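You operate a simulated robot arm through the tools that you are given. There is no shell and no other tool. Be economical: measure what you need, move in short steps, check, and stop when the job is done.

You run a simulated robot arm. Do the job below in one go: nothing can be reset, and whatever is moved stays where it is left.

Task
Put the store slip's part and the brass bolt in the steel tray.
Fine: the part that bears the slip's lot number; the bolt is in the teal drawer, shut it again; set the count knob to 2.

Only the result counts: the job must be done as asked and must still hold three seconds after the hand-in. Knocking over, shifting, dropping, spilling or breaking anything else fails it.

Robot
A 7-joint arm with a two-finger gripper, fixed in place. Base frame: the origin is at the foot of the arm, x ahead of it, y to its left, z up. Readings come in cm, degrees, newtons and seconds.
With the tool pointing down near the work surface it reaches from about 30 to 76 cm from the base axis. Its first joint turns from -166.0 to 166.0 degrees. Payload 1.71 kg.
Tool frame: the origin (TCP) lies between the finger pads and is the grasp point; the fingertips stand 2 cm ahead of it; z points along the fingers, y is the line along which they close. Largest opening 9.6 cm; the body of the gripper starts 11.3 cm behind the TCP.
Orientation is told as [roll, pitch, yaw] about the base's x, y, z axes, in that order, counted from this pose: with the fingers straight down and closing along the base's y, the tool's x points along the base's -x, its y along +y and its z along -z.

Tools
- The arm moves only by the tool play_rows. Its argument "series" is a list of rows, each a list of 7 numbers: the shift along the tool's x, y, z in cm, then the turn, a rotation vector about the tool's x, y, z in degrees, then the opening in per cent of the stroke, from 0 (shut) to 100 (fully open). In form: [[dx, dy, dz, wx, wy, wz, gripper], ...]. A call has 1 to 10 rows; each row shifts and turns the commanded pose from where the row before left it, along the tool's axes as they then stand. A row lasts 0.2 s, in which the tool goes at most 5 cm and 8.6 degrees; a call with a longer step from one row to the next is refused whole, and so is a gripper value outside its range. A pose out of reach is approached as far as the arm can. The call stops where the force on the tool passes 40 N (or 10 N more than at its start, if that is more) or the arm is blocked; 0.2 s more then pass. The fingers move at their own pace (about 15.3 cm/s each) and stop on an object; they squeeze with about 23 N. The grip force told is the motor's: it shows also when the fingers shut on nothing. Time passes only in rows, and 0.2 s behind the last, so rows that do not move let the fingers close. The reply holds the time, the measured pose of the TCP, the force on the tool along the base axes, the opening and the grip force, in the units named above and with some noise, with the torque about the TCP (base axes, N m) and any sound that the robot's microphone picked up.
- Cameras (640 x 400 px; columns grow to the right, rows downward): "scene" is fixed at [4.44, 66.05, 143.9]; the picture's right is [-0.44, -0.90, 0.00], its down [-0.35, 0.17, -0.92] and it looks along [0.83, -0.41, -0.38] (base axes); focal length 214 px, centre (320, 200). "wrist" rides on the gripper at [6.6, 1.4, -14.5] in the tool frame; the picture's right is [-0.21, 0.98, 0.00], its down [-0.88, -0.18, -0.44] and it looks along [-0.44, -0.09, 0.90] (tool axes); focal length 275 px, centre (320, 200). There is no depth. A picture from a camera that has moved, and an enlarged one, comes with that camera's place and axes in the base frame and with its lens. The place of the scene camera against the robot may be out by one fixed shift of up to 1.2 cm in any direction.
- grab_frame(camera): a new picture of that camera. No time passes.
- move_column(by): slides the trunk up (or, below 0, down) by that many cm; the arm rides with it, the base frame stays. It gives what a move gives, with no picture.
- inspect(camera, box): a new picture of the part [left, top, right, bottom] of that camera's present view, enlarged. No time passes.
- sign_off(): hands the job in; it is judged then, once.

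Go step by step. Nothing tells you positions but the pictures and the camera data: compare them with the known pose of the tool, close in by small moves and look again before you grip or let go. The budget is 120 turns and 68 pictures, counting those below and the enlarged ones. Unless the task says otherwise, let go and move clear before handing in, and close with one line.

The tools are called after ">>>" by a JSON object that holds its "name" and its "arguments". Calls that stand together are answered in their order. play_rows: Moves the arm, as the interface text tells. Its arguments: {"type":"object","properties":{"series":{"type":"array","items":{"type":"array","items":{"type":"number"}}}},"required":["series"]} The other tools are called the same way: move_column (by) slides the trunk up or down; grab_frame (camera) takes a picture; inspect (camera, box) takes an enlarged picture of a part of a camera's view; sign_off () hands the job in.

At the start:

```text
time_s: 0.0
tcp_pos: [48.3, 19.6, 140.87]
tcp_rot: [0.0, 0.1, 0.0]
wrist_force: [0.0, -0.6, 0.2]
wrist_torque: [0.01, -0.01, 0.0]
finger_gap: 9.6
gripper_force: 0.0
trunk travel left (down, up): [-23.0, 15.6]
```

scene: 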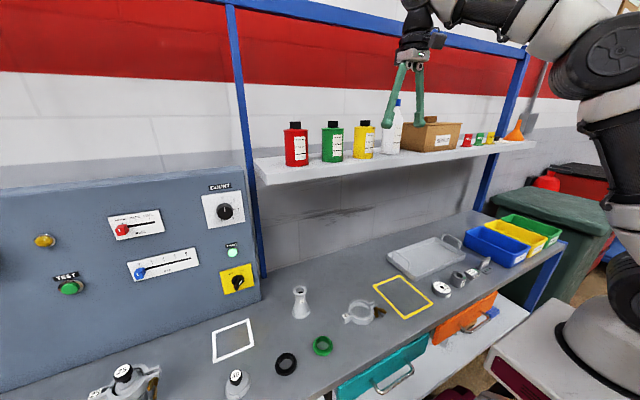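
wrist: 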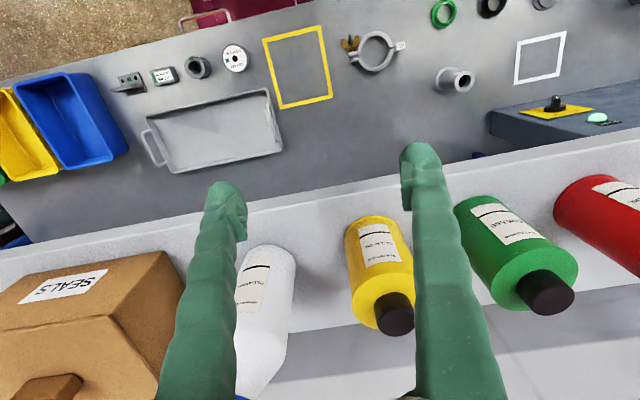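

I see a workbench with a panel at the left, a shelf, a tray, several small parts and two drawers (teal, orange). I'll enlarge the views to find the slip and the lot marks.

>>> {"name": "inspect", "arguments": {"camera": "scene", "box": [380, 220, 540, 320]}}

>>> {"name": "inspect", "arguments": {"camera": "scene", "box": [80, 280, 400, 400]}}

>>> {"name": "inspect", "arguments": {"camera": "scene", "box": [20, 170, 270, 310]}}

>>> {"name": "inspect", "arguments": {"camera": "wrist", "box": [100, 20, 300, 145]}}

```text
4.00 times, centred on (460, 270) of scene
camera zoom: at [4.44, 66.05, 143.9], right [-0.44, -0.9, 0.0], down [-0.35, 0.17, -0.92], along [0.83, -0.41, -0.38], focal length 858 px, centre (-240, -80)
```

zoom: 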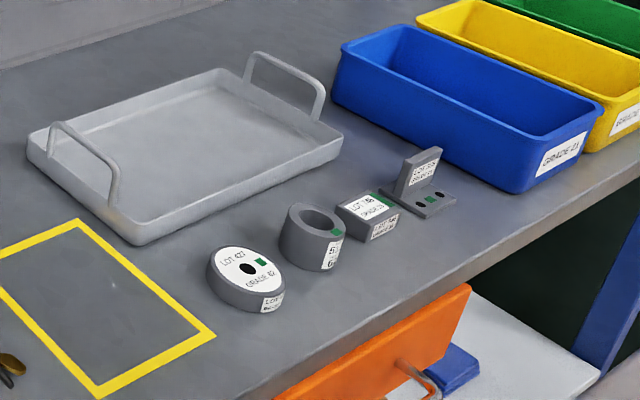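

```text
2.00 times, centred on (240, 340) of scene
camera zoom: at [4.44, 66.05, 143.9], right [-0.44, -0.9, 0.0], down [-0.35, 0.17, -0.92], along [0.83, -0.41, -0.38], focal length 429 px, centre (480, -80)
```

zoom: 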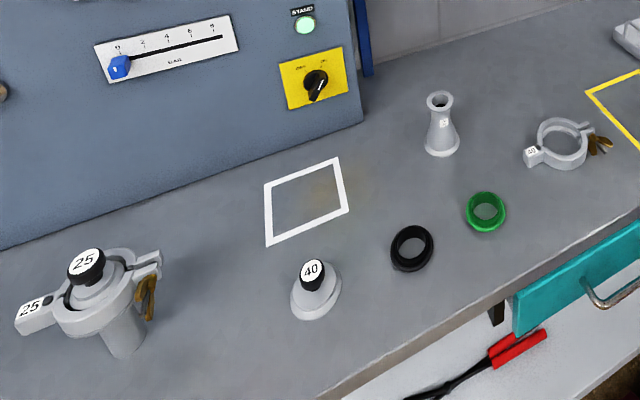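

```text
2.56 times, centred on (145, 240) of scene
camera zoom: at [4.44, 66.05, 143.9], right [-0.44, -0.9, 0.0], down [-0.35, 0.17, -0.92], along [0.83, -0.41, -0.38], focal length 549 px, centre (768, 98)
```

zoom: 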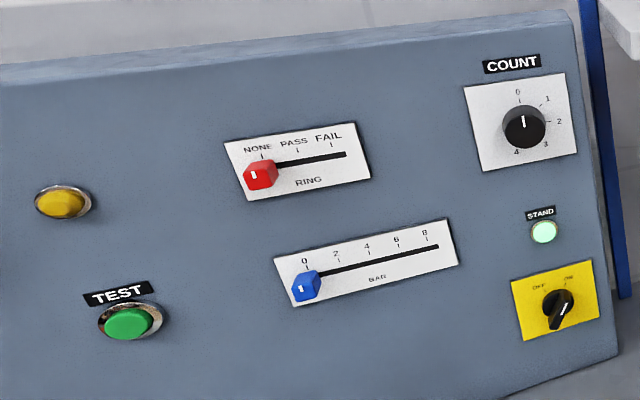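

```text
3.20 times, centred on (200, 82) of wrist
camera zoom: at [41.8, 20.9, 155.33], right [0.21, 0.98, 0.0], down [0.88, -0.18, 0.44], along [0.43, -0.09, -0.9], focal length 881 px, centre (704, 576)
```

zoom: 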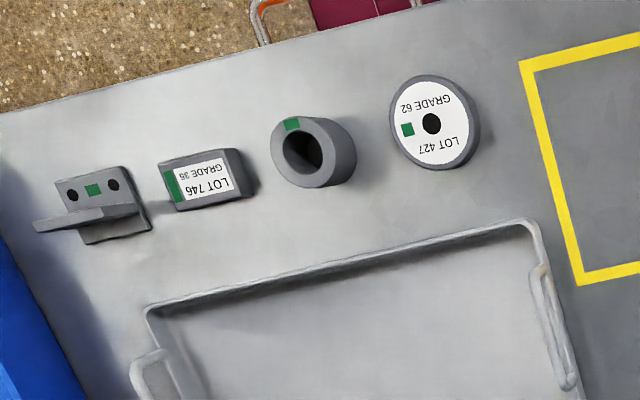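

The four lot parts sit between the tray and the robot, but no slip is visible yet. I'll look at the shelf, the walls and the area below the bench.

>>> {"name": "inspect", "arguments": {"camera": "scene", "box": [440, 80, 640, 205]}}

>>> {"name": "inspect", "arguments": {"camera": "scene", "box": [320, 290, 560, 400]}}

>>> {"name": "inspect", "arguments": {"camera": "scene", "box": [430, 255, 500, 300]}}

>>> {"name": "inspect", "arguments": {"camera": "scene", "box": [260, 80, 460, 205]}}

```text
3.20 times, centred on (540, 142) of scene
camera zoom: at [4.44, 66.05, 143.9], right [-0.44, -0.9, 0.0], down [-0.35, 0.17, -0.92], along [0.83, -0.41, -0.38], focal length 686 px, centre (-384, 384)
```

zoom: 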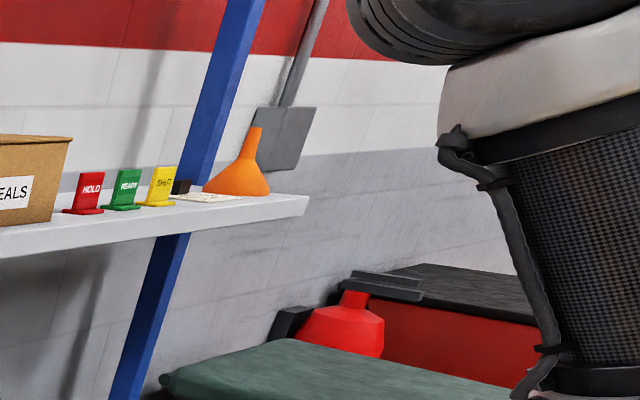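

```text
2.67 times, centred on (440, 345) of scene
camera zoom: at [4.44, 66.05, 143.9], right [-0.44, -0.9, 0.0], down [-0.35, 0.17, -0.92], along [0.83, -0.41, -0.38], focal length 572 px, centre (0, -187)
```

zoom: 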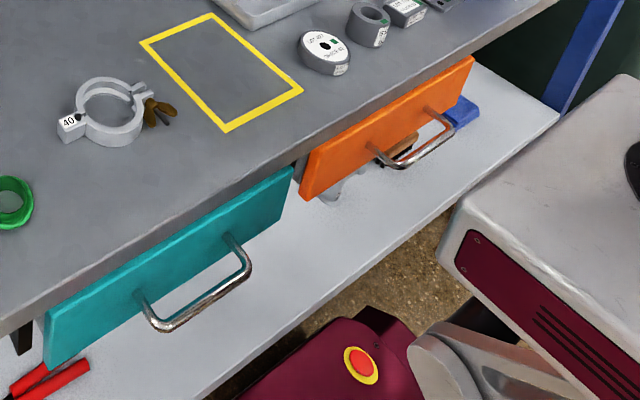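

```text
8.89 times, centred on (465, 278) of scene
camera zoom: at [4.44, 66.05, 143.9], right [-0.44, -0.9, 0.0], down [-0.35, 0.17, -0.92], along [0.83, -0.41, -0.38], focal length 1906 px, centre (-969, -489)
```

zoom: 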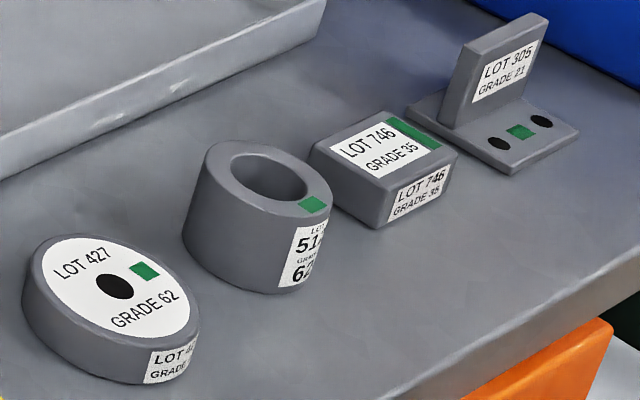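

```text
3.20 times, centred on (360, 142) of scene
camera zoom: at [4.44, 66.05, 143.9], right [-0.44, -0.9, 0.0], down [-0.35, 0.17, -0.92], along [0.83, -0.41, -0.38], focal length 686 px, centre (192, 384)
```

zoom: 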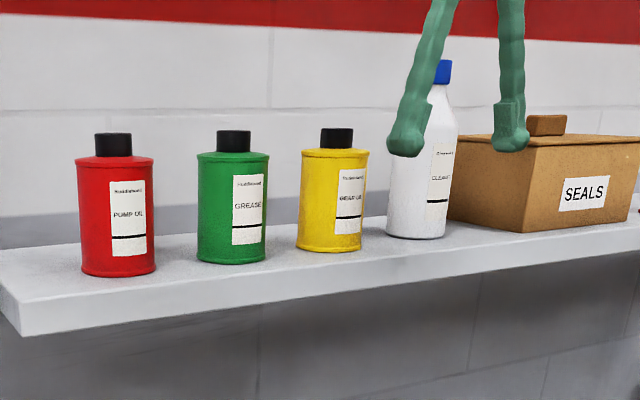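

There's a paper on the shelf next to the funnel with a dark weight on it. I'll zoom in on it.

>>> {"name": "inspect", "arguments": {"camera": "scene", "box": [488, 132, 520, 148]}}

```text
16.00 times, centred on (504, 140) of scene
camera zoom: at [4.44, 66.05, 143.9], right [-0.44, -0.9, 0.0], down [-0.35, 0.17, -0.92], along [0.83, -0.41, -0.38], focal length 3432 px, centre (-2624, 1160)
```

zoom: 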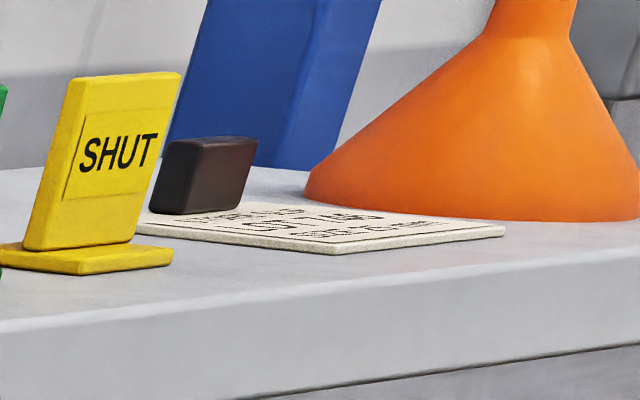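

The slip's text is too oblique to read from here. I'll carry the wrist camera toward that end of the shelf, keeping the hand back from it.

>>> {"name": "play_rows", "arguments": {"series": [[2, -4.5, -0.5, 0, 0, 0, 100], [2, -4.5, -0.5, 0, 0, 0, 100], [2, -4.5, -0.5, 0, 0, 0, 100], [2, -4.5, -0.5, 0, 0, 0, 100], [0, -4.8, -0.5, 0, 0, 0, 100], [0, -4.8, -0.5, 0, 0, 0, 100], [0, -4.8, -0.5, 0, 0, 0, 100], [0, -4.8, -0.5, 0, 0, 0, 100], [0, -4.8, -0.5, 0, 0, 0, 100], [0, -4.8, -0.5, 0, 0, 0, 100]]}}

>>> {"name": "play_rows", "arguments": {"series": [[0, -4, 0, 0, 0, 8, 100], [0, 0, 0, 0, 0, 8, 100], [0, 0, 0, 0, 0, 8, 100], [0, 0, 0, 0, 0, 8, 100], [0, 0, 0, 0, 0, 8, 100], [0, 0, 0, 0, 0, 0, 100]]}}

>>> {"name": "grab_frame", "arguments": {"camera": "wrist"}}

```text
time_s: 2.2
tcp_pos: [37.08, -27.58, 144.97]
tcp_rot: [-0.1, -1.1, -0.1]
wrist_force: [-0.9, -1.1, -0.2]
wrist_torque: [0.13, -0.03, -0.03]
finger_gap: 9.62
gripper_force: 0.0
out of reach, approached as far as the arm can: row 10
trunk travel left (down, up): [-23.0, 15.6]
```

```text
time_s: 3.6
tcp_pos: [34.23, -27.69, 145.91]
tcp_rot: [0.5, -0.9, -40.2]
wrist_force: [0.8, 0.9, -0.4]
wrist_torque: [0.03, -0.05, -0.02]
finger_gap: 9.62
gripper_force: 0.0
out of reach, approached as far as the arm can: row 1
trunk travel left (down, up): [-23.0, 15.6]
```

```text
56 pictures are left
camera wrist: at [29.77, -22.44, 160.36], right [0.79, 0.62, 0.01], down [0.54, -0.7, 0.46], along [0.29, -0.35, -0.89], focal length 275 px, centre (320, 200)
```

wrist: 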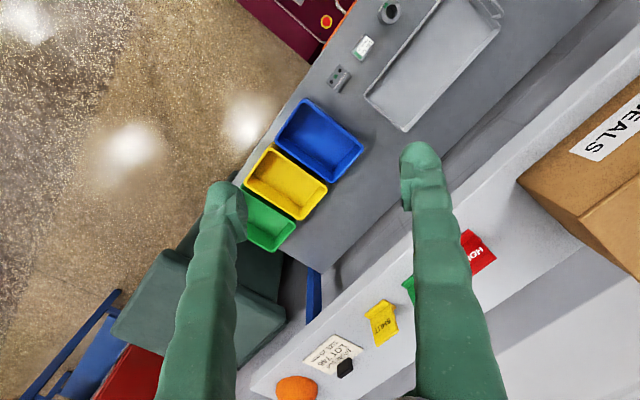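

>>> {"name": "inspect", "arguments": {"camera": "wrist", "box": [290, 325, 370, 380]}}

```text
7.27 times, centred on (330, 352) of wrist
camera zoom: at [29.77, -22.44, 160.36], right [0.79, 0.62, 0.01], down [0.54, -0.7, 0.46], along [0.29, -0.35, -0.89], focal length 2002 px, centre (247, -909)
```

zoom: 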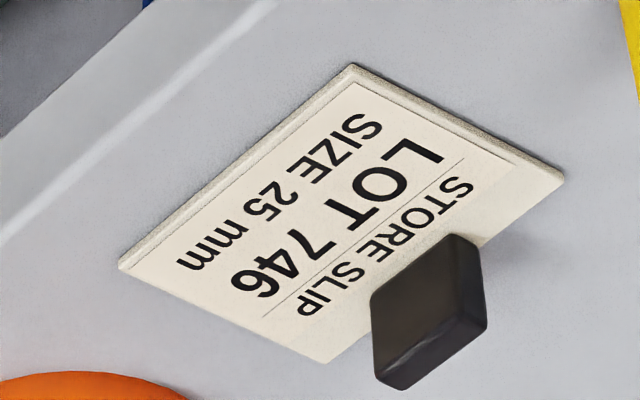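

The slip says LOT 746, which is the rectangular block at about (36.5, -13.5). I'll turn back, lower the trunk and look at the block from above.

>>> {"name": "play_rows", "arguments": {"series": [[0, 0, 2, 0, 0, -8, 100], [0, 0, 2, 0, 0, -8, 100], [0, 0, 2, 0, 0, -8, 100], [0, 0, 2, 0, 0, -8, 100], [0, 0, 2, 0, 0, -8, 100], [0, 4, 2, 0, 0, 0, 100], [0, 4, 2, 0, 0, 0, 100], [0, 4, 2, 0, 0, 0, 100], [0, 2, 2, 0, 0, 0, 100]]}}

>>> {"name": "move_column", "arguments": {"by": -15}}

>>> {"name": "grab_frame", "arguments": {"camera": "wrist"}}

```text
time_s: 5.6
tcp_pos: [34.66, -13.52, 127.94]
tcp_rot: [0.0, -0.8, 0.0]
wrist_force: [-0.2, 0.2, 0.6]
wrist_torque: [0.0, -0.02, 0.02]
finger_gap: 9.63
gripper_force: 0.1
trunk travel left (down, up): [-23.0, 15.6]
```

```text
time_s: 7.3
tcp_pos: [34.76, -13.71, 112.94]
tcp_rot: [0.0, -0.9, 0.0]
wrist_force: [-0.3, 0.3, -0.5]
wrist_torque: [-0.02, 0.01, 0.0]
finger_gap: 9.58
gripper_force: 0.0
trunk travel left (down, up): [-8.0, 30.6]
```

```text
54 pictures are left
camera wrist: at [27.92, -12.33, 127.43], right [0.21, 0.98, 0.0], down [0.87, -0.18, 0.46], along [0.45, -0.09, -0.89], focal length 275 px, centre (320, 200)
```

wrist: 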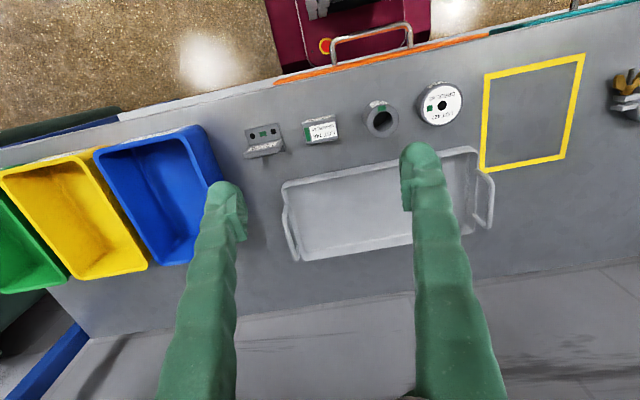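

The block is at about (36.8, -13.9) with its long side along y. I'll move above it, partly close the fingers so they clear the neighbours, and look again.

>>> {"name": "play_rows", "arguments": {"series": [[-2, -0.2, 4, 0, 0.9, 0, 65], [0, 0, 4, 0, 0, 0, 65], [0, 0, 4, 0, 0, 0, 65], [0, 0, 0, 0, 0, 0, 65]]}}

>>> {"name": "grab_frame", "arguments": {"camera": "wrist"}}

```text
time_s: 8.3
tcp_pos: [36.7, -13.85, 101.13]
tcp_rot: [0.0, 0.0, 0.0]
wrist_force: [-0.7, 0.1, -0.3]
wrist_torque: [0.0, 0.03, -0.02]
finger_gap: 6.22
gripper_force: 0.2
trunk travel left (down, up): [-8.0, 30.6]
```

```text
53 pictures are left
camera wrist: at [30.22, -12.49, 115.7], right [0.21, 0.98, 0.0], down [0.88, -0.18, 0.44], along [0.43, -0.09, -0.9], focal length 275 px, centre (320, 200)
```

wrist: 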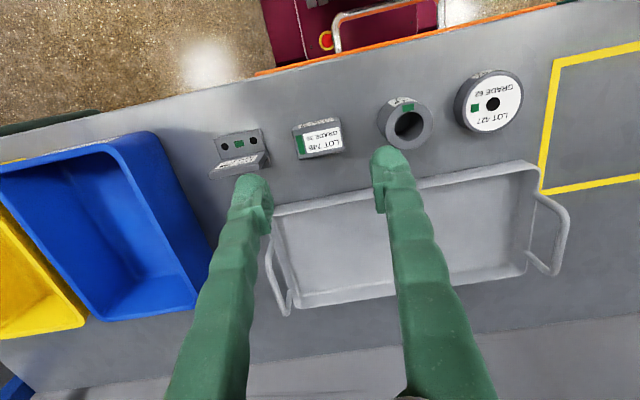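

The block sits at about (36.85, -13.8), with the bracket about 2.3 cm to its left. I'll shift a little to +y and go down.

>>> {"name": "play_rows", "arguments": {"series": [[-0.1, 0.25, 4, 0, 0, 0, 62], [0, 0, 4, 0, 0, 0, 62], [0, 0, 2, 0, 0, 0, 62], [0, 0, 0, 0, 0, 0, 62]]}}

>>> {"name": "grab_frame", "arguments": {"camera": "wrist"}}

```text
time_s: 9.3
tcp_pos: [36.85, -13.71, 90.87]
tcp_rot: [-0.1, 0.1, 0.0]
wrist_force: [0.0, 0.9, -0.6]
wrist_torque: [0.0, -0.02, 0.0]
finger_gap: 5.96
gripper_force: 0.0
trunk travel left (down, up): [-8.0, 30.6]
```

```text
52 pictures are left
camera wrist: at [30.3, -12.44, 105.38], right [0.21, 0.98, 0.0], down [0.88, -0.18, 0.44], along [0.43, -0.09, -0.9], focal length 275 px, centre (320, 200)
```

wrist: 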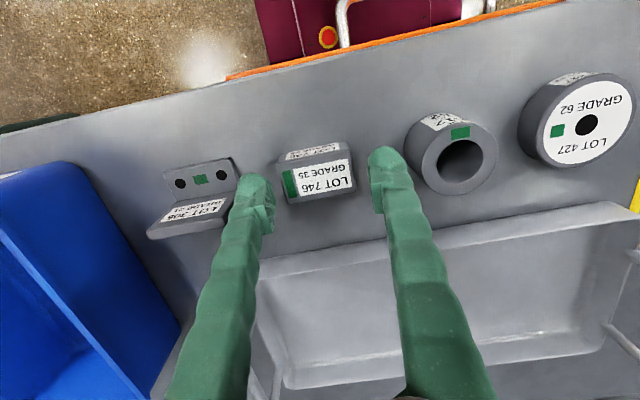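

Everything looks clear. I'll shift slightly to centre on the block, lower and close.

>>> {"name": "play_rows", "arguments": {"series": [[0, -0.25, 0, 0, 0, 0, 62], [0, 0, 1.2, 0, 0, 0, 62], [0, 0, 1.1, 0, 0, 0, 62], [0, 0, 0, 0, 0, 0, 62], [0, 0, 0, 0, 0, 0, 30], [0, 0, 0, 0, 0, 0, 30], [0, 0, 0, 0, 0, 0, 30]]}}

>>> {"name": "grab_frame", "arguments": {"camera": "wrist"}}

```text
time_s: 10.9
tcp_pos: [36.82, -14.11, 88.65]
tcp_rot: [0.1, 0.1, 0.1]
wrist_force: [-0.1, 1.0, 0.6]
wrist_torque: [-0.02, -0.05, 0.0]
finger_gap: 4.89
gripper_force: 23.0
trunk travel left (down, up): [-8.0, 30.6]
```

```text
51 pictures are left
camera wrist: at [30.23, -12.66, 103.16], right [0.21, 0.98, 0.0], down [0.88, -0.18, 0.44], along [0.43, -0.09, -0.9], focal length 275 px, centre (320, 200)
```

wrist: 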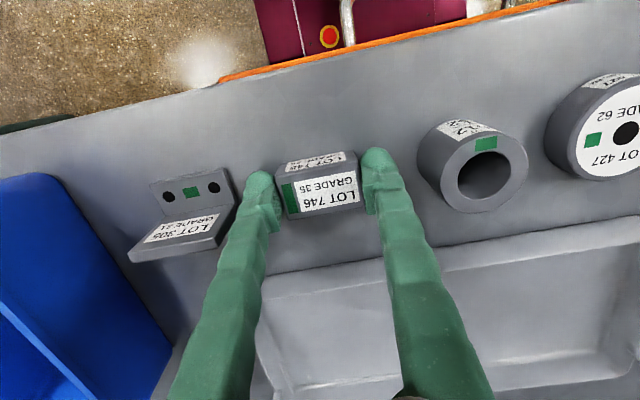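

The block is held (4.9 cm). I'll lift it straight up and carry it over the front half of the tray.

>>> {"name": "play_rows", "arguments": {"series": [[0, 0, -3, 0, 0, 0, 30], [0, 0, -4, 0, 0, 0, 30], [0, 0, -3, 0, 0, 0, 30], [-3, 2, 0, 0, 0, 0, 30], [-3, 2, 0, 0, 0, 0, 30], [-3, 2, 0, 0, 0, 0, 30], [-2.7, 2, 0, 0, 0, 0, 30], [0, 0, 0, 0, 0, 0, 30]]}}

>>> {"name": "grab_frame", "arguments": {"camera": "wrist"}}

>>> {"name": "grab_frame", "arguments": {"camera": "scene"}}

```text
time_s: 12.8
tcp_pos: [48.48, -5.71, 98.62]
tcp_rot: [0.0, 0.2, -0.1]
wrist_force: [0.4, 0.5, -2.9]
wrist_torque: [-0.04, -0.03, -0.01]
finger_gap: 4.91
gripper_force: 23.2
trunk travel left (down, up): [-8.0, 30.6]
```

```text
50 pictures are left
camera wrist: at [42.05, -4.45, 113.18], right [0.21, 0.98, 0.0], down [0.88, -0.18, 0.44], along [0.43, -0.09, -0.9], focal length 275 px, centre (320, 200)
```

wrist: 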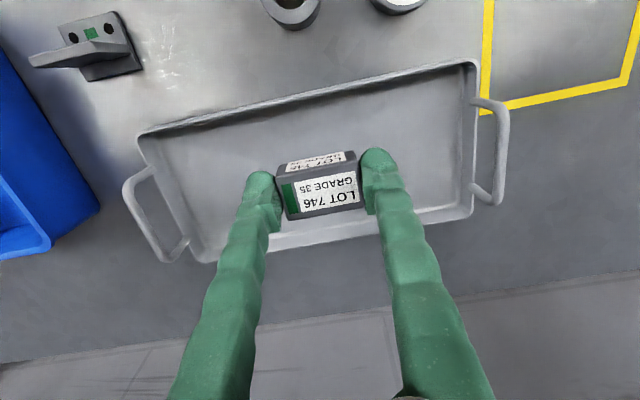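

```text
49 pictures are left
```

scene: 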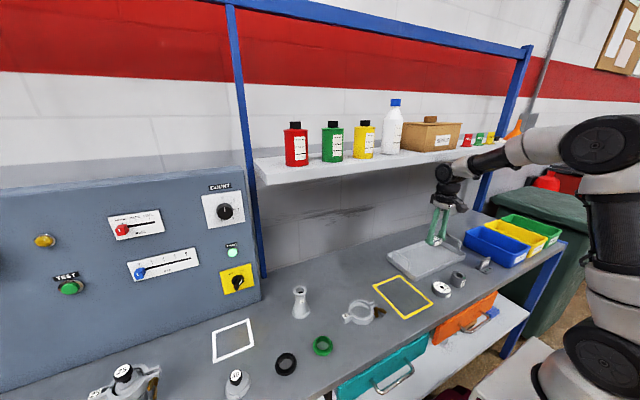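

The block is over the tray's front half. I'll lower it to the tray floor in small final steps.

>>> {"name": "play_rows", "arguments": {"series": [[0, 0, 4, 0, 0, 0, 30], [0, 0, 3.5, 0, 0, 0, 30], [0, 0, 1, 0, 0, 0, 30], [0, 0, 0.4, 0, 0, 0, 30], [0, 0, 0, 0, 0, 0, 30]]}}

>>> {"name": "inspect", "arguments": {"camera": "scene", "box": [380, 220, 500, 295]}}

```text
time_s: 13.9
tcp_pos: [48.37, -5.88, 89.65]
tcp_rot: [0.0, 0.1, 0.0]
wrist_force: [0.8, 0.8, -2.4]
wrist_torque: [0.03, 0.03, 0.0]
finger_gap: 4.92
gripper_force: 23.4
trunk travel left (down, up): [-8.0, 30.6]
```

```text
5.33 times, centred on (440, 258) of scene
camera zoom: at [4.44, 66.05, 143.9], right [-0.44, -0.9, 0.0], down [-0.35, 0.17, -0.92], along [0.83, -0.41, -0.38], focal length 1144 px, centre (-320, -107)
```

zoom: 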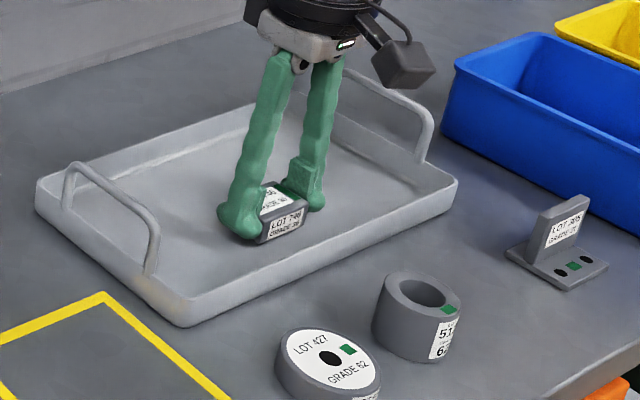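

Not yet touching, since the force still shows the block's weight. I'll creep down.

>>> {"name": "play_rows", "arguments": {"series": [[0, 0, 0.2, 0, 0, 0, 30], [0, 0, 0.2, 0, 0, 0, 30], [0, 0, 0, 0, 0, 0, 30]]}}

```text
time_s: 14.8
tcp_pos: [48.58, -5.77, 89.29]
tcp_rot: [-0.1, 0.1, 0.0]
wrist_force: [-0.9, 1.0, -2.8]
wrist_torque: [0.01, -0.04, -0.05]
finger_gap: 4.91
gripper_force: 23.0
trunk travel left (down, up): [-8.0, 30.6]
```

>>> {"name": "play_rows", "arguments": {"series": [[0, 0, 0.2, 0, 0, 0, 30], [0, 0, 0.1, 0, 0, 0, 30], [0, 0, 0, 0, 0, 0, 30]]}}

```text
time_s: 15.6
tcp_pos: [48.45, -5.9, 89.09]
tcp_rot: [0.0, 0.1, 0.0]
wrist_force: [-0.1, -0.1, -2.2]
wrist_torque: [-0.01, 0.01, 0.0]
finger_gap: 4.9
gripper_force: 22.8
trunk travel left (down, up): [-8.0, 30.6]
```

>>> {"name": "play_rows", "arguments": {"series": [[0, 0, 0.15, 0, 0, 0, 30], [0, 0, 0.1, 0, 0, 0, 30], [0, 0, 0, 0, 0, 0, 30]]}}

```text
time_s: 16.4
tcp_pos: [48.52, -5.81, 88.94]
tcp_rot: [-0.2, 0.0, 0.1]
wrist_force: [-1.8, -0.3, 16.3]
wrist_torque: [-0.02, 0.18, 0.0]
finger_gap: 4.9
gripper_force: 23.2
trunk travel left (down, up): [-8.0, 30.6]
```

It touched down at z 88.95. I'll ease off, open and rise.

>>> {"name": "play_rows", "arguments": {"series": [[0, 0, -0.15, 0, 0, 0, 30], [0, 0, 0, 0, 0, 0, 62], [0, 0, 0, 0, 0, 0, 62], [0, 0, -2, 0, 0, 0, 62], [0, 0, -4, 0, 0, 0, 62], [0, 0, -5, 0, 0, 0, 62], [2, 0, -5, 0, 0, 0, 100], [4, 0, 0, 0, 0, 0, 100]]}}

>>> {"name": "grab_frame", "arguments": {"camera": "wrist"}}

>>> {"name": "inspect", "arguments": {"camera": "scene", "box": [320, 300, 480, 400]}}

```text
refused: row 7 steps farther than a row can; nothing moved
```

```text
47 pictures are left
camera wrist: at [41.94, -4.53, 103.54], right [0.21, 0.98, 0.0], down [0.88, -0.18, 0.45], along [0.44, -0.09, -0.9], focal length 275 px, centre (320, 200)
```

wrist: 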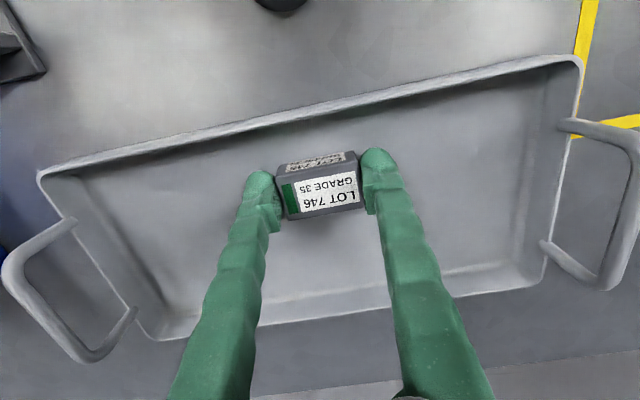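

```text
4.00 times, centred on (400, 350) of scene
camera zoom: at [4.44, 66.05, 143.9], right [-0.44, -0.9, 0.0], down [-0.35, 0.17, -0.92], along [0.83, -0.41, -0.38], focal length 858 px, centre (0, -400)
```

zoom: 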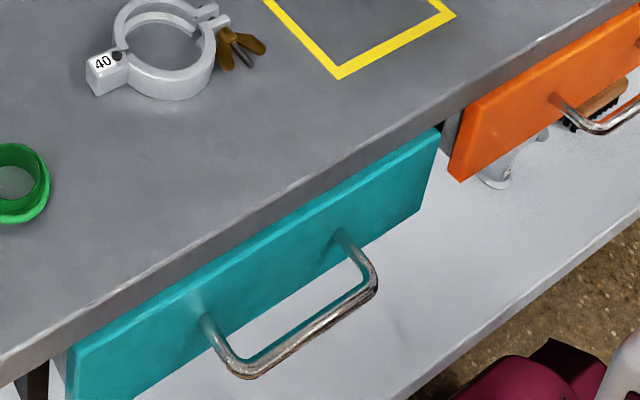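

>>> {"name": "play_rows", "arguments": {"series": [[0, 0, -0.15, 0, 0, 0, 30], [0, 0, 0, 0, 0, 0, 62], [0, 0, 0, 0, 0, 0, 62], [0, 0, -2, 0, 0, 0, 62], [0, 0, -4, 0, 0, 0, 62], [0, 0, -4.8, 0, 0, 0, 62], [3, 3, -2, 0, 0, 0, 100], [3, 3, -2, 0, 0, 0, 100], [3, 3, 0, 0, 0, 0, 100], [2, 4, 0, 0, 0, 0, 100]]}}

>>> {"name": "play_rows", "arguments": {"series": [[2, 4, 0, 0, 0, 0, 100], [0, 4.5, 0, 0, 0, 0, 100], [0, 4.5, 0, 0, 0, 0, 100], [0, 3, 0, 0, 0, 0, 100], [0, 0, 0, 0, 0, 0, 100]]}}

>>> {"name": "grab_frame", "arguments": {"camera": "wrist"}}

```text
time_s: 18.6
tcp_pos: [37.39, 7.2, 103.94]
tcp_rot: [0.0, 0.1, -0.1]
wrist_force: [-0.5, 0.3, 0.1]
wrist_torque: [0.03, -0.02, 0.0]
finger_gap: 9.61
gripper_force: 0.0
trunk travel left (down, up): [-8.0, 30.6]
```

```text
time_s: 19.8
tcp_pos: [35.27, 23.29, 103.97]
tcp_rot: [-0.1, 0.0, 0.0]
wrist_force: [0.0, -0.8, 0.6]
wrist_torque: [-0.04, -0.01, 0.02]
finger_gap: 9.62
gripper_force: 0.0
trunk travel left (down, up): [-8.0, 30.6]
```

```text
45 pictures are left
camera wrist: at [28.74, 24.66, 118.57], right [0.21, 0.98, 0.0], down [0.88, -0.18, 0.44], along [0.43, -0.09, -0.9], focal length 275 px, centre (320, 200)
```

wrist: 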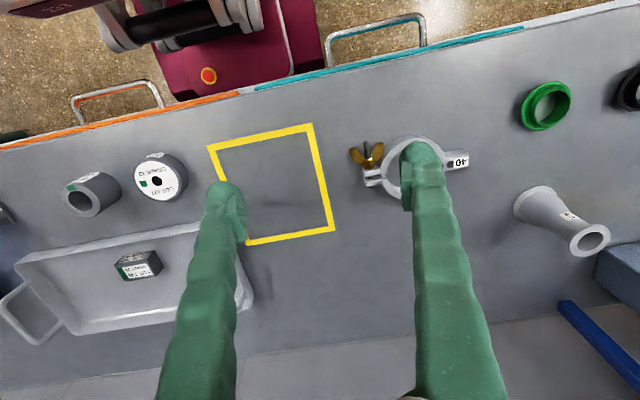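

The block is in the tray. The teal handle's bar should be at about x 26, y 25.8–38.6, z 77.3. I'll turn the hand 90° so the fingers close along x, and set it over the bar.

>>> {"name": "play_rows", "arguments": {"series": [[0, 0, 0, 0, 0, -8.5, 100], [0, 0, 0, 0, 0, -8.5, 100], [0, 0, 0, 0, 0, -8.5, 100], [0, 0, 0, 0, 0, -8.5, 100], [0, 0, 0, 0, 0, -8.5, 100], [0, 0, 0, 0, 0, -8.5, 100], [0, 0, 0, 0, 0, -8.5, 100], [0, 0, 0, 0, 0, -8.5, 100], [0, 0, 0, 0, 0, -8.5, 100], [0, 0, 0, 0, 0, -8.5, 100]]}}

>>> {"name": "play_rows", "arguments": {"series": [[0, 0, 0, 0, 0, -5, 100], [-4, 0, 0, 0, 0, 0, 50], [-4, 0, 0, 0, 0, 0, 30], [0, 4, 0, 0, 0, 0, 30], [0, 5, 0, 0, 0, 0, 30], [0, 0, 0, 0, 0, 0, 30]]}}

>>> {"name": "grab_frame", "arguments": {"camera": "wrist"}}

```text
time_s: 21.9
tcp_pos: [35.31, 23.13, 103.82]
tcp_rot: [0.1, 0.1, 85.2]
wrist_force: [0.0, 0.0, -0.6]
wrist_torque: [-0.01, 0.03, 0.0]
finger_gap: 9.61
gripper_force: 0.0
trunk travel left (down, up): [-8.0, 30.6]
```

```text
time_s: 23.4
tcp_pos: [26.42, 31.17, 103.6]
tcp_rot: [0.2, 0.1, 90.0]
wrist_force: [-0.1, 0.2, -0.1]
wrist_torque: [0.0, 0.01, 0.0]
finger_gap: 2.88
gripper_force: 0.1
trunk travel left (down, up): [-8.0, 30.6]
```

```text
44 pictures are left
camera wrist: at [25.12, 24.57, 118.18], right [-0.98, 0.21, 0.0], down [0.19, 0.88, 0.44], along [0.09, 0.43, -0.9], focal length 275 px, centre (320, 200)
```

wrist: 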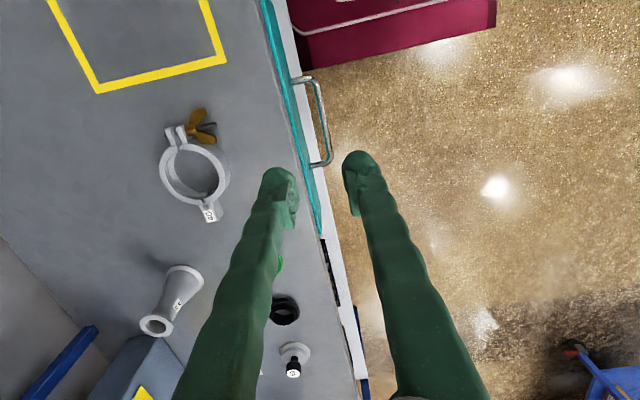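

The bar is centred near (26.2, 31.6). The gap behind it is narrow, so I'll go lower and measure again.

>>> {"name": "play_rows", "arguments": {"series": [[0, 0.2, 4, 0, 0, 0, 22], [0, 0, 4, 0, 0, 0, 22], [0, 0, 4, 0, 0, 0, 22], [0, 0, 0, 0, 0, 0, 22]]}}

>>> {"name": "grab_frame", "arguments": {"camera": "wrist"}}

>>> {"name": "inspect", "arguments": {"camera": "scene", "box": [340, 310, 450, 400]}}

```text
time_s: 24.4
tcp_pos: [26.27, 31.07, 91.6]
tcp_rot: [0.1, -0.1, 89.9]
wrist_force: [0.5, 0.2, -0.3]
wrist_torque: [-0.03, 0.04, 0.03]
finger_gap: 2.11
gripper_force: 0.1
trunk travel left (down, up): [-8.0, 30.6]
```

```text
43 pictures are left
camera wrist: at [24.99, 24.43, 106.13], right [-0.98, 0.21, 0.0], down [0.19, 0.88, 0.44], along [0.09, 0.43, -0.9], focal length 275 px, centre (320, 200)
```

wrist: 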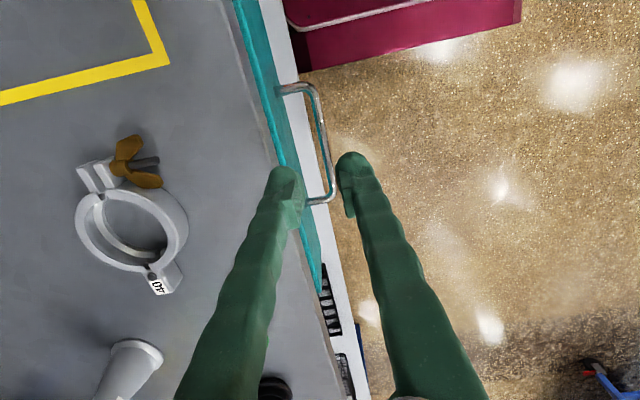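

```text
4.44 times, centred on (395, 355) of scene
camera zoom: at [4.44, 66.05, 143.9], right [-0.44, -0.9, 0.0], down [-0.35, 0.17, -0.92], along [0.83, -0.41, -0.38], focal length 953 px, centre (-13, -489)
```

zoom: 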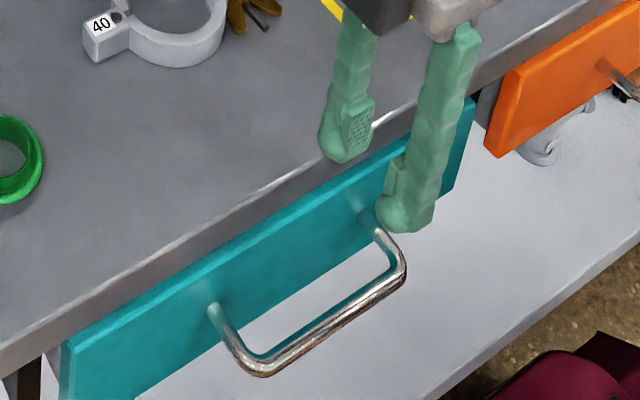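

The bar is at x≈25.9, z≈78 and the drawer face at x≈28.9, so there is room for a finger. I'll centre on it and go down carefully.

>>> {"name": "play_rows", "arguments": {"series": [[0, 0.35, 2, 0, 0, 0, 25], [0, 0, 3, 0, 0, 0, 25], [0, 0, 3, 0, 0, 0, 25], [0, 0, 1.5, 0, 0, 0, 25], [0, 0, 0, 0, 0, 0, 25]]}}

>>> {"name": "grab_frame", "arguments": {"camera": "wrist"}}

>>> {"name": "inspect", "arguments": {"camera": "scene", "box": [340, 310, 450, 400]}}

```text
time_s: 25.6
tcp_pos: [25.92, 31.08, 82.3]
tcp_rot: [0.0, 0.0, 90.0]
wrist_force: [-0.8, -0.3, 0.0]
wrist_torque: [-0.01, 0.0, 0.02]
finger_gap: 2.41
gripper_force: 0.1
trunk travel left (down, up): [-8.0, 30.6]
```

```text
41 pictures are left
camera wrist: at [24.52, 24.46, 96.81], right [-0.98, 0.21, 0.0], down [0.19, 0.88, 0.44], along [0.09, 0.44, -0.9], focal length 275 px, centre (320, 200)
```

wrist: 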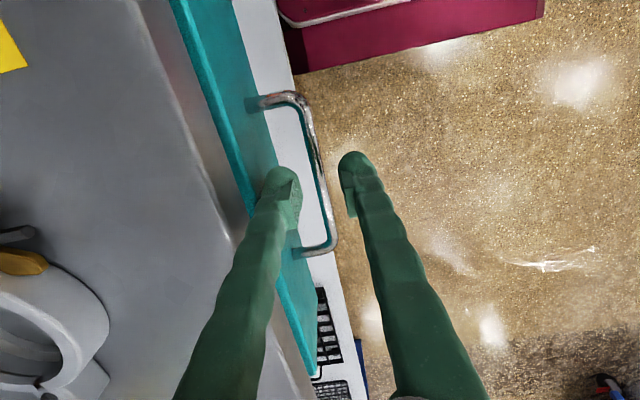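

```text
4.44 times, centred on (395, 355) of scene
camera zoom: at [4.44, 66.05, 143.9], right [-0.44, -0.9, 0.0], down [-0.35, 0.17, -0.92], along [0.83, -0.41, -0.38], focal length 953 px, centre (-13, -489)
```

zoom: 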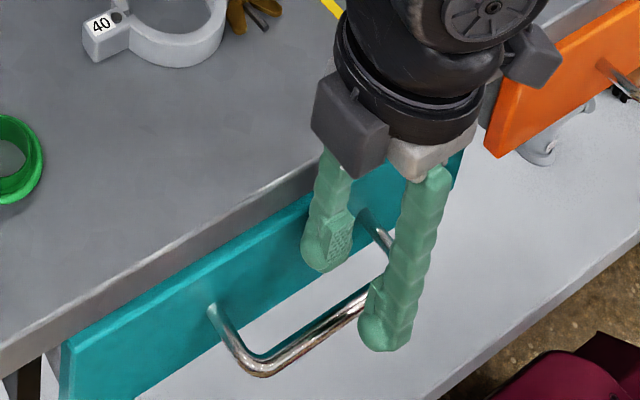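

The bar lies between the fingertips. I'll go down 4 cm and close.

>>> {"name": "play_rows", "arguments": {"series": [[0, 0, 1.5, 0, 0, 0, 25], [0, 0, 1.5, 0, 0, 0, 25], [0, 0, 1, 0, 0, 0, 25], [0, 0, 0, 0, 0, 0, 0], [0, 0, 0, 0, 0, 0, 0]]}}

>>> {"name": "grab_frame", "arguments": {"camera": "wrist"}}

```text
time_s: 26.8
tcp_pos: [26.0, 31.05, 78.23]
tcp_rot: [0.1, 0.0, 90.0]
wrist_force: [0.4, -1.4, 0.5]
wrist_torque: [-0.1, -0.02, 0.01]
finger_gap: 0.61
gripper_force: 32.9
trunk travel left (down, up): [-8.0, 30.6]
```

```text
39 pictures are left
camera wrist: at [24.64, 24.52, 92.81], right [-0.98, 0.21, 0.0], down [0.19, 0.88, 0.44], along [0.09, 0.43, -0.9], focal length 275 px, centre (320, 200)
```

wrist: 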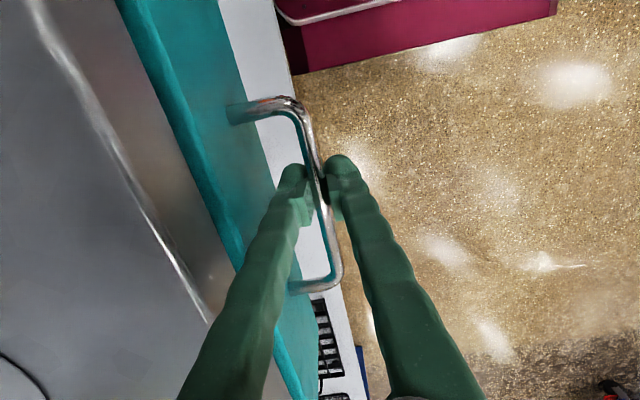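

The fingers hold the bar. I'll pull the drawer out slowly toward -x.

>>> {"name": "play_rows", "arguments": {"series": [[0, 1, 0, 0, 0, 0, 0], [0, 1.5, 0, 0, 0, 0, 0], [0, 1.5, 0, 0, 0, 0, 0], [0, 1.5, 0, 0, 0, 0, 0], [0, 1.5, 0, 0, 0, 0, 0], [0, 0, 0, 0, 0, 0, 0]]}}

>>> {"name": "inspect", "arguments": {"camera": "scene", "box": [320, 290, 480, 400]}}

```text
time_s: 28.1
tcp_pos: [19.03, 31.19, 78.4]
tcp_rot: [0.2, 0.1, 90.0]
wrist_force: [-1.0, -2.3, -22.9]
wrist_torque: [-0.65, 0.0, 0.02]
finger_gap: 0.59
gripper_force: 33.3
trunk travel left (down, up): [-8.0, 30.6]
```

```text
3.64 times, centred on (400, 345) of scene
camera zoom: at [4.44, 66.05, 143.9], right [-0.44, -0.9, 0.0], down [-0.35, 0.17, -0.92], along [0.83, -0.41, -0.38], focal length 780 px, centre (29, -327)
```

zoom: 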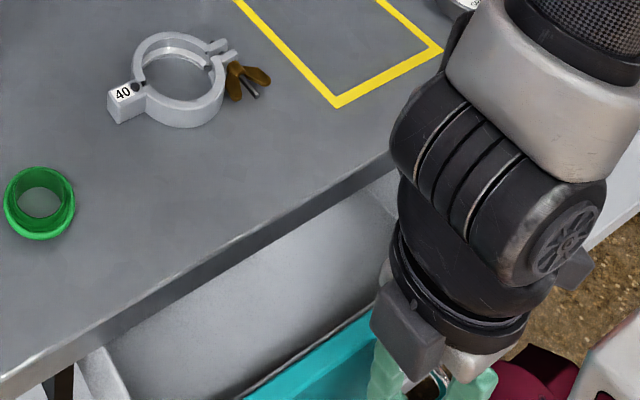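

The drawer slides. I'll ease the vertical load and keep pulling.

>>> {"name": "play_rows", "arguments": {"series": [[0, 0, 0.15, 0, 0, 0, 0], [0, 1.5, 0, 0, 0, 0, 0], [0, 1.5, 0, 0, 0, 0, 0], [0, 1.5, 0, 0, 0, 0, 0], [0, 1.5, 0, 0, 0, 0, 0], [0, 0, 0, 0, 0, 0, 0]]}}

>>> {"name": "grab_frame", "arguments": {"camera": "wrist"}}

```text
time_s: 29.6
tcp_pos: [12.76, 31.26, 78.24]
tcp_rot: [0.2, -0.2, 89.9]
wrist_force: [0.2, -8.4, 27.7]
wrist_torque: [-0.04, -0.02, 0.02]
finger_gap: 0.6
gripper_force: 33.0
trunk travel left (down, up): [-8.0, 30.6]
```

```text
37 pictures are left
camera wrist: at [11.48, 24.51, 92.79], right [-0.98, 0.21, 0.0], down [0.19, 0.88, 0.45], along [0.09, 0.44, -0.9], focal length 275 px, centre (320, 200)
```

wrist: 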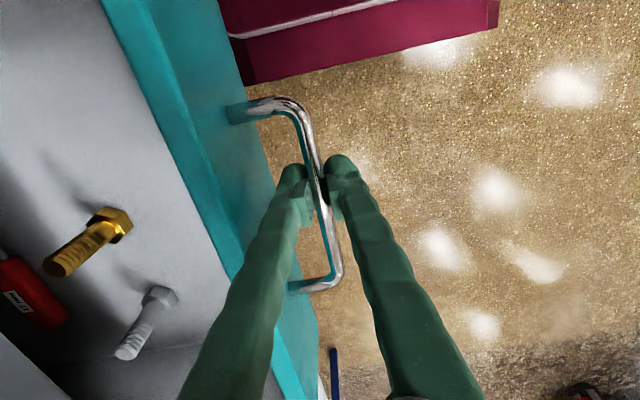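

The brass bolt is visible in the drawer, still partly under the bench edge. I'll pull further out.

>>> {"name": "play_rows", "arguments": {"series": [[0, 0, -0.08, 0, 0, 0, 0], [0, 1.5, 0, 0, 0, 0, 0], [0, 1.5, 0, 0, 0, 0, 0], [0, 1.5, 0, 0, 0, 0, 0], [0, 0, 0, 0, 0, 0, 0]]}}

```text
time_s: 30.1
tcp_pos: [11.99, 31.11, 78.48]
tcp_rot: [-1.4, 0.0, 88.9]
wrist_force: [74.2, 0.8, -24.3]
wrist_torque: [0.58, 0.03, 0.4]
finger_gap: 1.62
gripper_force: 34.6
trunk travel left (down, up): [-8.0, 30.6]
stopped in row 2: the force on the tool passed its limit at 68 N (the readings are from after the stop); the commanded pose is now the measured one
```

The drawer is at its stop. I'll release the bar, rise, and look into the drawer.

>>> {"name": "play_rows", "arguments": {"series": [[0, -0.6, 0, 0, 0, 0, 0], [0, 0, 0, 0, 0, 0, 25], [0, 0, 0, 0, 0, 0, 25], [0, 0, -1.5, 0, 0, 0, 25], [0, 0, -3, 0, 0, 0, 25], [0, 0, -4, 0, 0, 0, 25], [0, 0, -4, 0, 0, 0, 25], [0, 0, -3, 0, 0, 0, 25]]}}

>>> {"name": "grab_frame", "arguments": {"camera": "wrist"}}

>>> {"name": "grab_frame", "arguments": {"camera": "scene"}}

```text
time_s: 31.9
tcp_pos: [11.89, 31.17, 94.25]
tcp_rot: [-1.0, 0.0, 89.6]
wrist_force: [0.0, 0.4, 1.1]
wrist_torque: [-0.01, 0.0, -0.04]
finger_gap: 2.4
gripper_force: 0.0
trunk travel left (down, up): [-8.0, 30.6]
```

```text
36 pictures are left
camera wrist: at [10.22, 24.58, 108.82], right [-0.98, 0.21, -0.02], down [0.18, 0.88, 0.45], along [0.11, 0.43, -0.89], focal length 275 px, centre (320, 200)
```

wrist: 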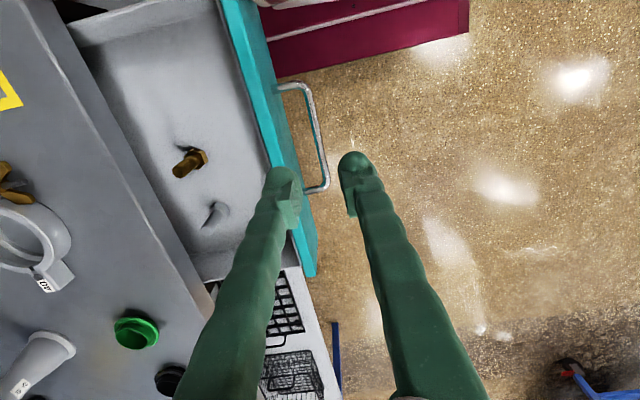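

```text
35 pictures are left
```

scene: 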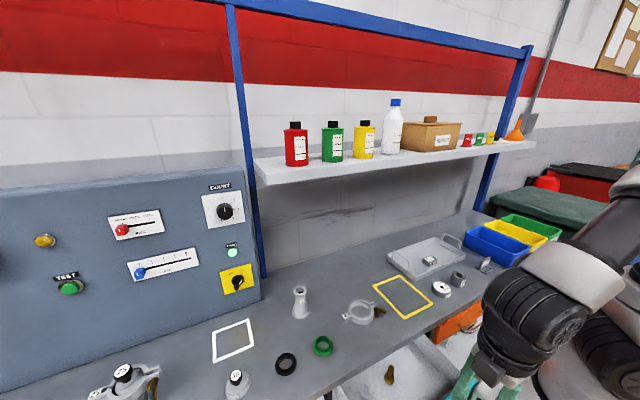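

The drawer is fully open, with the brass bolt at about (29–32, 32, 75), right at the bench edge. I'll turn the hand back to yaw 0 and look along +x to measure it.

>>> {"name": "play_rows", "arguments": {"series": [[0, -4, 0, 1, 0, 8.5, 60], [0, 0, 0, 0, 0, 8.5, 60], [0, 0, 0, 0, 0, 8.5, 60], [0, 0, 0, 0, 0, 8.5, 60], [0, 0, 0, 0, 0, 8.5, 60], [0, 0, 0, 0, 0, 8.5, 60], [0, 0, 0, 0, 0, 8.5, 60], [0, 0, 0, 0, 0, 8.5, 60], [0, 0, 0, 0, 0, 8.5, 60], [0, 0, 0, 0, 0, 8.5, 60]]}}

>>> {"name": "play_rows", "arguments": {"series": [[0, 0, 0, 0, 0, 4.6, 60], [-4, 0, 0, 0, 0, 0, 60], [-2, 0, 0, 0, 0, 0, 60], [0, 0, 0, 0, 0, 0, 60]]}}

>>> {"name": "grab_frame", "arguments": {"camera": "wrist"}}

```text
time_s: 34.1
tcp_pos: [15.73, 31.14, 94.04]
tcp_rot: [-0.3, -2.0, 4.4]
wrist_force: [-0.4, 0.1, -0.4]
wrist_torque: [0.02, -0.01, 0.02]
finger_gap: 5.76
gripper_force: 0.1
trunk travel left (down, up): [-8.0, 30.6]
```

```text
time_s: 35.1
tcp_pos: [21.57, 31.02, 94.2]
tcp_rot: [-0.2, -2.0, 0.0]
wrist_force: [-0.1, -0.3, -1.1]
wrist_torque: [-0.01, 0.01, 0.02]
finger_gap: 5.74
gripper_force: 0.0
trunk travel left (down, up): [-8.0, 30.6]
```

```text
34 pictures are left
camera wrist: at [14.49, 32.41, 108.45], right [0.21, 0.98, 0.01], down [0.86, -0.18, 0.48], along [0.47, -0.09, -0.88], focal length 275 px, centre (320, 200)
```

wrist: 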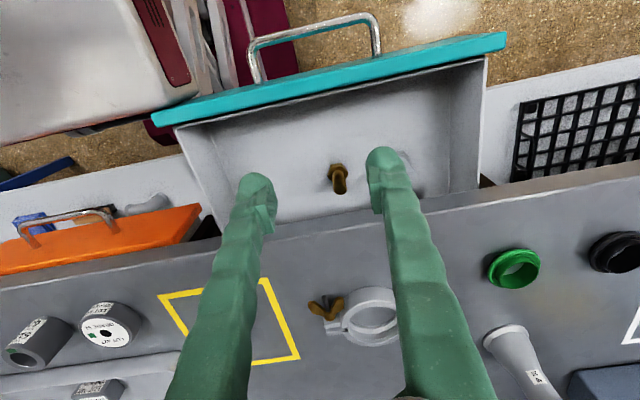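

The brass bolt lies with its axis along x, head at about (28.2, 32.5, ~75), right below the bench edge. I'll tilt the hand about 12° so the fingers reach slightly under the edge, and come lower to look.

>>> {"name": "play_rows", "arguments": {"series": [[0, 0, 0, 0, -5, 0, 55], [0, 0, 0, 0, -5, 0, 55], [-0.6, 0.7, 3.5, 0, 0, 0, 55], [-0.8, 0.7, 3.6, 0, 0, 0, 55], [-0.8, 0, 3.6, 0, 0, 0, 55], [0, 0, 0, 0, 0, 0, 55]]}}

>>> {"name": "grab_frame", "arguments": {"camera": "wrist"}}

```text
time_s: 36.5
tcp_pos: [26.15, 32.42, 84.59]
tcp_rot: [0.0, -12.1, 0.0]
wrist_force: [-0.3, -0.2, 0.4]
wrist_torque: [-0.06, 0.01, -0.01]
finger_gap: 5.28
gripper_force: 0.0
trunk travel left (down, up): [-8.0, 30.6]
```

```text
33 pictures are left
camera wrist: at [16.73, 33.8, 97.4], right [0.2, 0.98, 0.04], down [0.76, -0.18, 0.62], along [0.61, -0.09, -0.79], focal length 275 px, centre (320, 200)
```

wrist: 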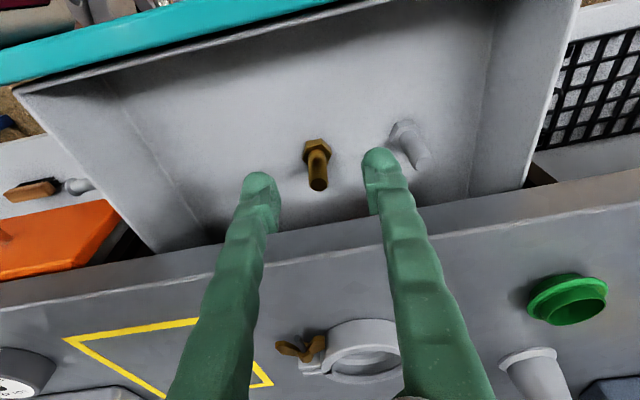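

The bolt head is at about (27.5, 32.4, 76.8). I'll descend so the fingertips straddle the head, with a slow finish.

>>> {"name": "play_rows", "arguments": {"series": [[0.1, 0, 2.2, 0, 0, 0, 55], [0.1, 0, 2, 0, 0, 0, 55], [0.1, 0, 1.2, 0, 0, 0, 55], [0, 0, 0, 0, 0, 0, 55]]}}

>>> {"name": "grab_frame", "arguments": {"camera": "wrist"}}

```text
time_s: 37.5
tcp_pos: [26.93, 32.29, 79.01]
tcp_rot: [-0.2, -12.0, 0.0]
wrist_force: [0.8, 0.3, -0.2]
wrist_torque: [0.02, -0.01, -0.02]
finger_gap: 5.28
gripper_force: 0.1
trunk travel left (down, up): [-8.0, 30.6]
```

```text
32 pictures are left
camera wrist: at [17.49, 33.71, 91.89], right [0.2, 0.98, 0.04], down [0.77, -0.18, 0.62], along [0.61, -0.09, -0.79], focal length 275 px, centre (320, 200)
```

wrist: 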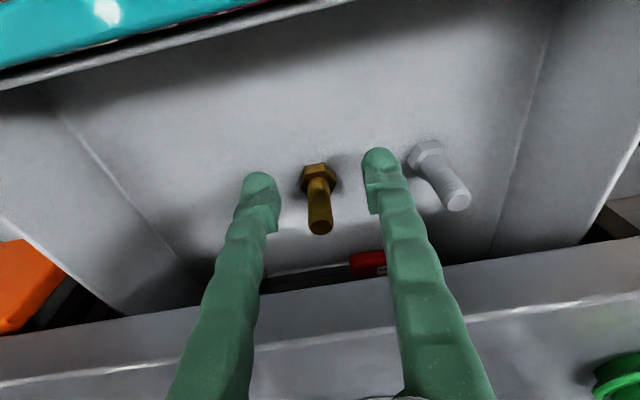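

Aligned. I'll ease down about 1 cm more and close on the head.

>>> {"name": "play_rows", "arguments": {"series": [[0, 0, 0.4, 0, 0, 0, 55], [0, 0, 0.3, 0, 0, 0, 55], [0, 0, 0.2, 0, 0, 0, 55], [0, 0, 0, 0, 0, 0, 55]]}}

```text
time_s: 38.5
tcp_pos: [27.1, 32.58, 78.18]
tcp_rot: [-0.1, -11.9, -0.1]
wrist_force: [-1.0, 0.3, -0.4]
wrist_torque: [0.02, 0.02, -0.01]
finger_gap: 5.28
gripper_force: 0.0
trunk travel left (down, up): [-8.0, 30.6]
```

>>> {"name": "play_rows", "arguments": {"series": [[0, 0, 0.25, 0, 0, 0, 55], [0, 0, 0.2, 0, 0, 0, 55], [0, 0, 0, 0, 0, 0, 55]]}}

>>> {"name": "grab_frame", "arguments": {"camera": "wrist"}}

```text
time_s: 39.3
tcp_pos: [27.26, 32.37, 77.59]
tcp_rot: [0.0, -12.0, -0.1]
wrist_force: [-0.5, -0.3, 0.8]
wrist_torque: [0.01, 0.01, 0.05]
finger_gap: 5.28
gripper_force: 0.0
trunk travel left (down, up): [-8.0, 30.6]
```

```text
31 pictures are left
camera wrist: at [17.86, 33.85, 90.52], right [0.2, 0.98, 0.04], down [0.77, -0.18, 0.62], along [0.61, -0.09, -0.79], focal length 275 px, centre (320, 200)
```

wrist: 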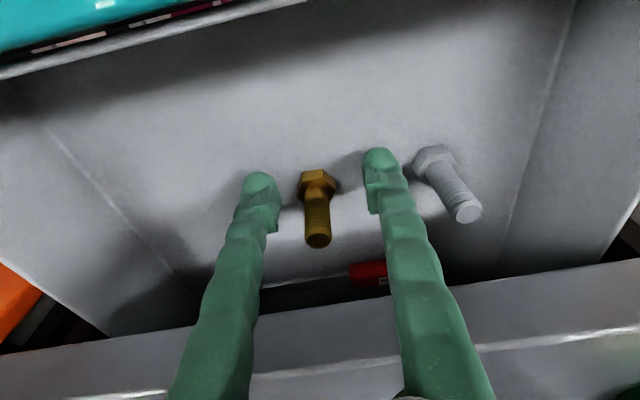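

The head is between the pads. I'll close gently now.

>>> {"name": "play_rows", "arguments": {"series": [[0, 0, 0, 0, 0, 0, 40], [0, 0, 0, 0, 0, 0, 10], [0, 0, 0, 0, 0, 0, 10], [0, 0, 0, 0, 0, 0, 10]]}}

>>> {"name": "grab_frame", "arguments": {"camera": "wrist"}}

```text
time_s: 40.3
tcp_pos: [27.3, 32.48, 77.67]
tcp_rot: [0.0, -12.0, -0.1]
wrist_force: [0.1, -0.2, 1.0]
wrist_torque: [0.01, 0.02, 0.0]
finger_gap: 0.96
gripper_force: 0.1
trunk travel left (down, up): [-8.0, 30.6]
```

```text
30 pictures are left
camera wrist: at [17.85, 33.85, 90.53], right [0.2, 0.98, 0.04], down [0.77, -0.18, 0.62], along [0.61, -0.09, -0.79], focal length 275 px, centre (320, 200)
```

wrist: 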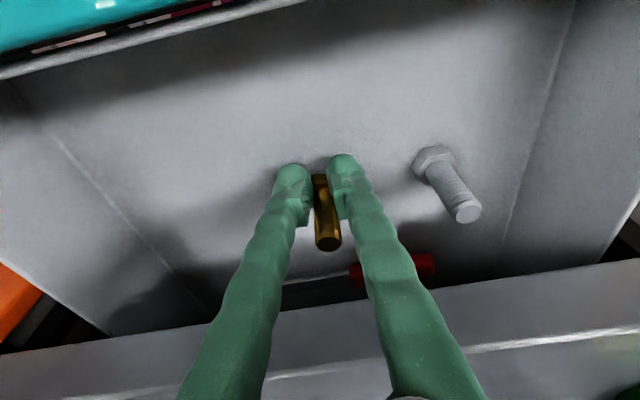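

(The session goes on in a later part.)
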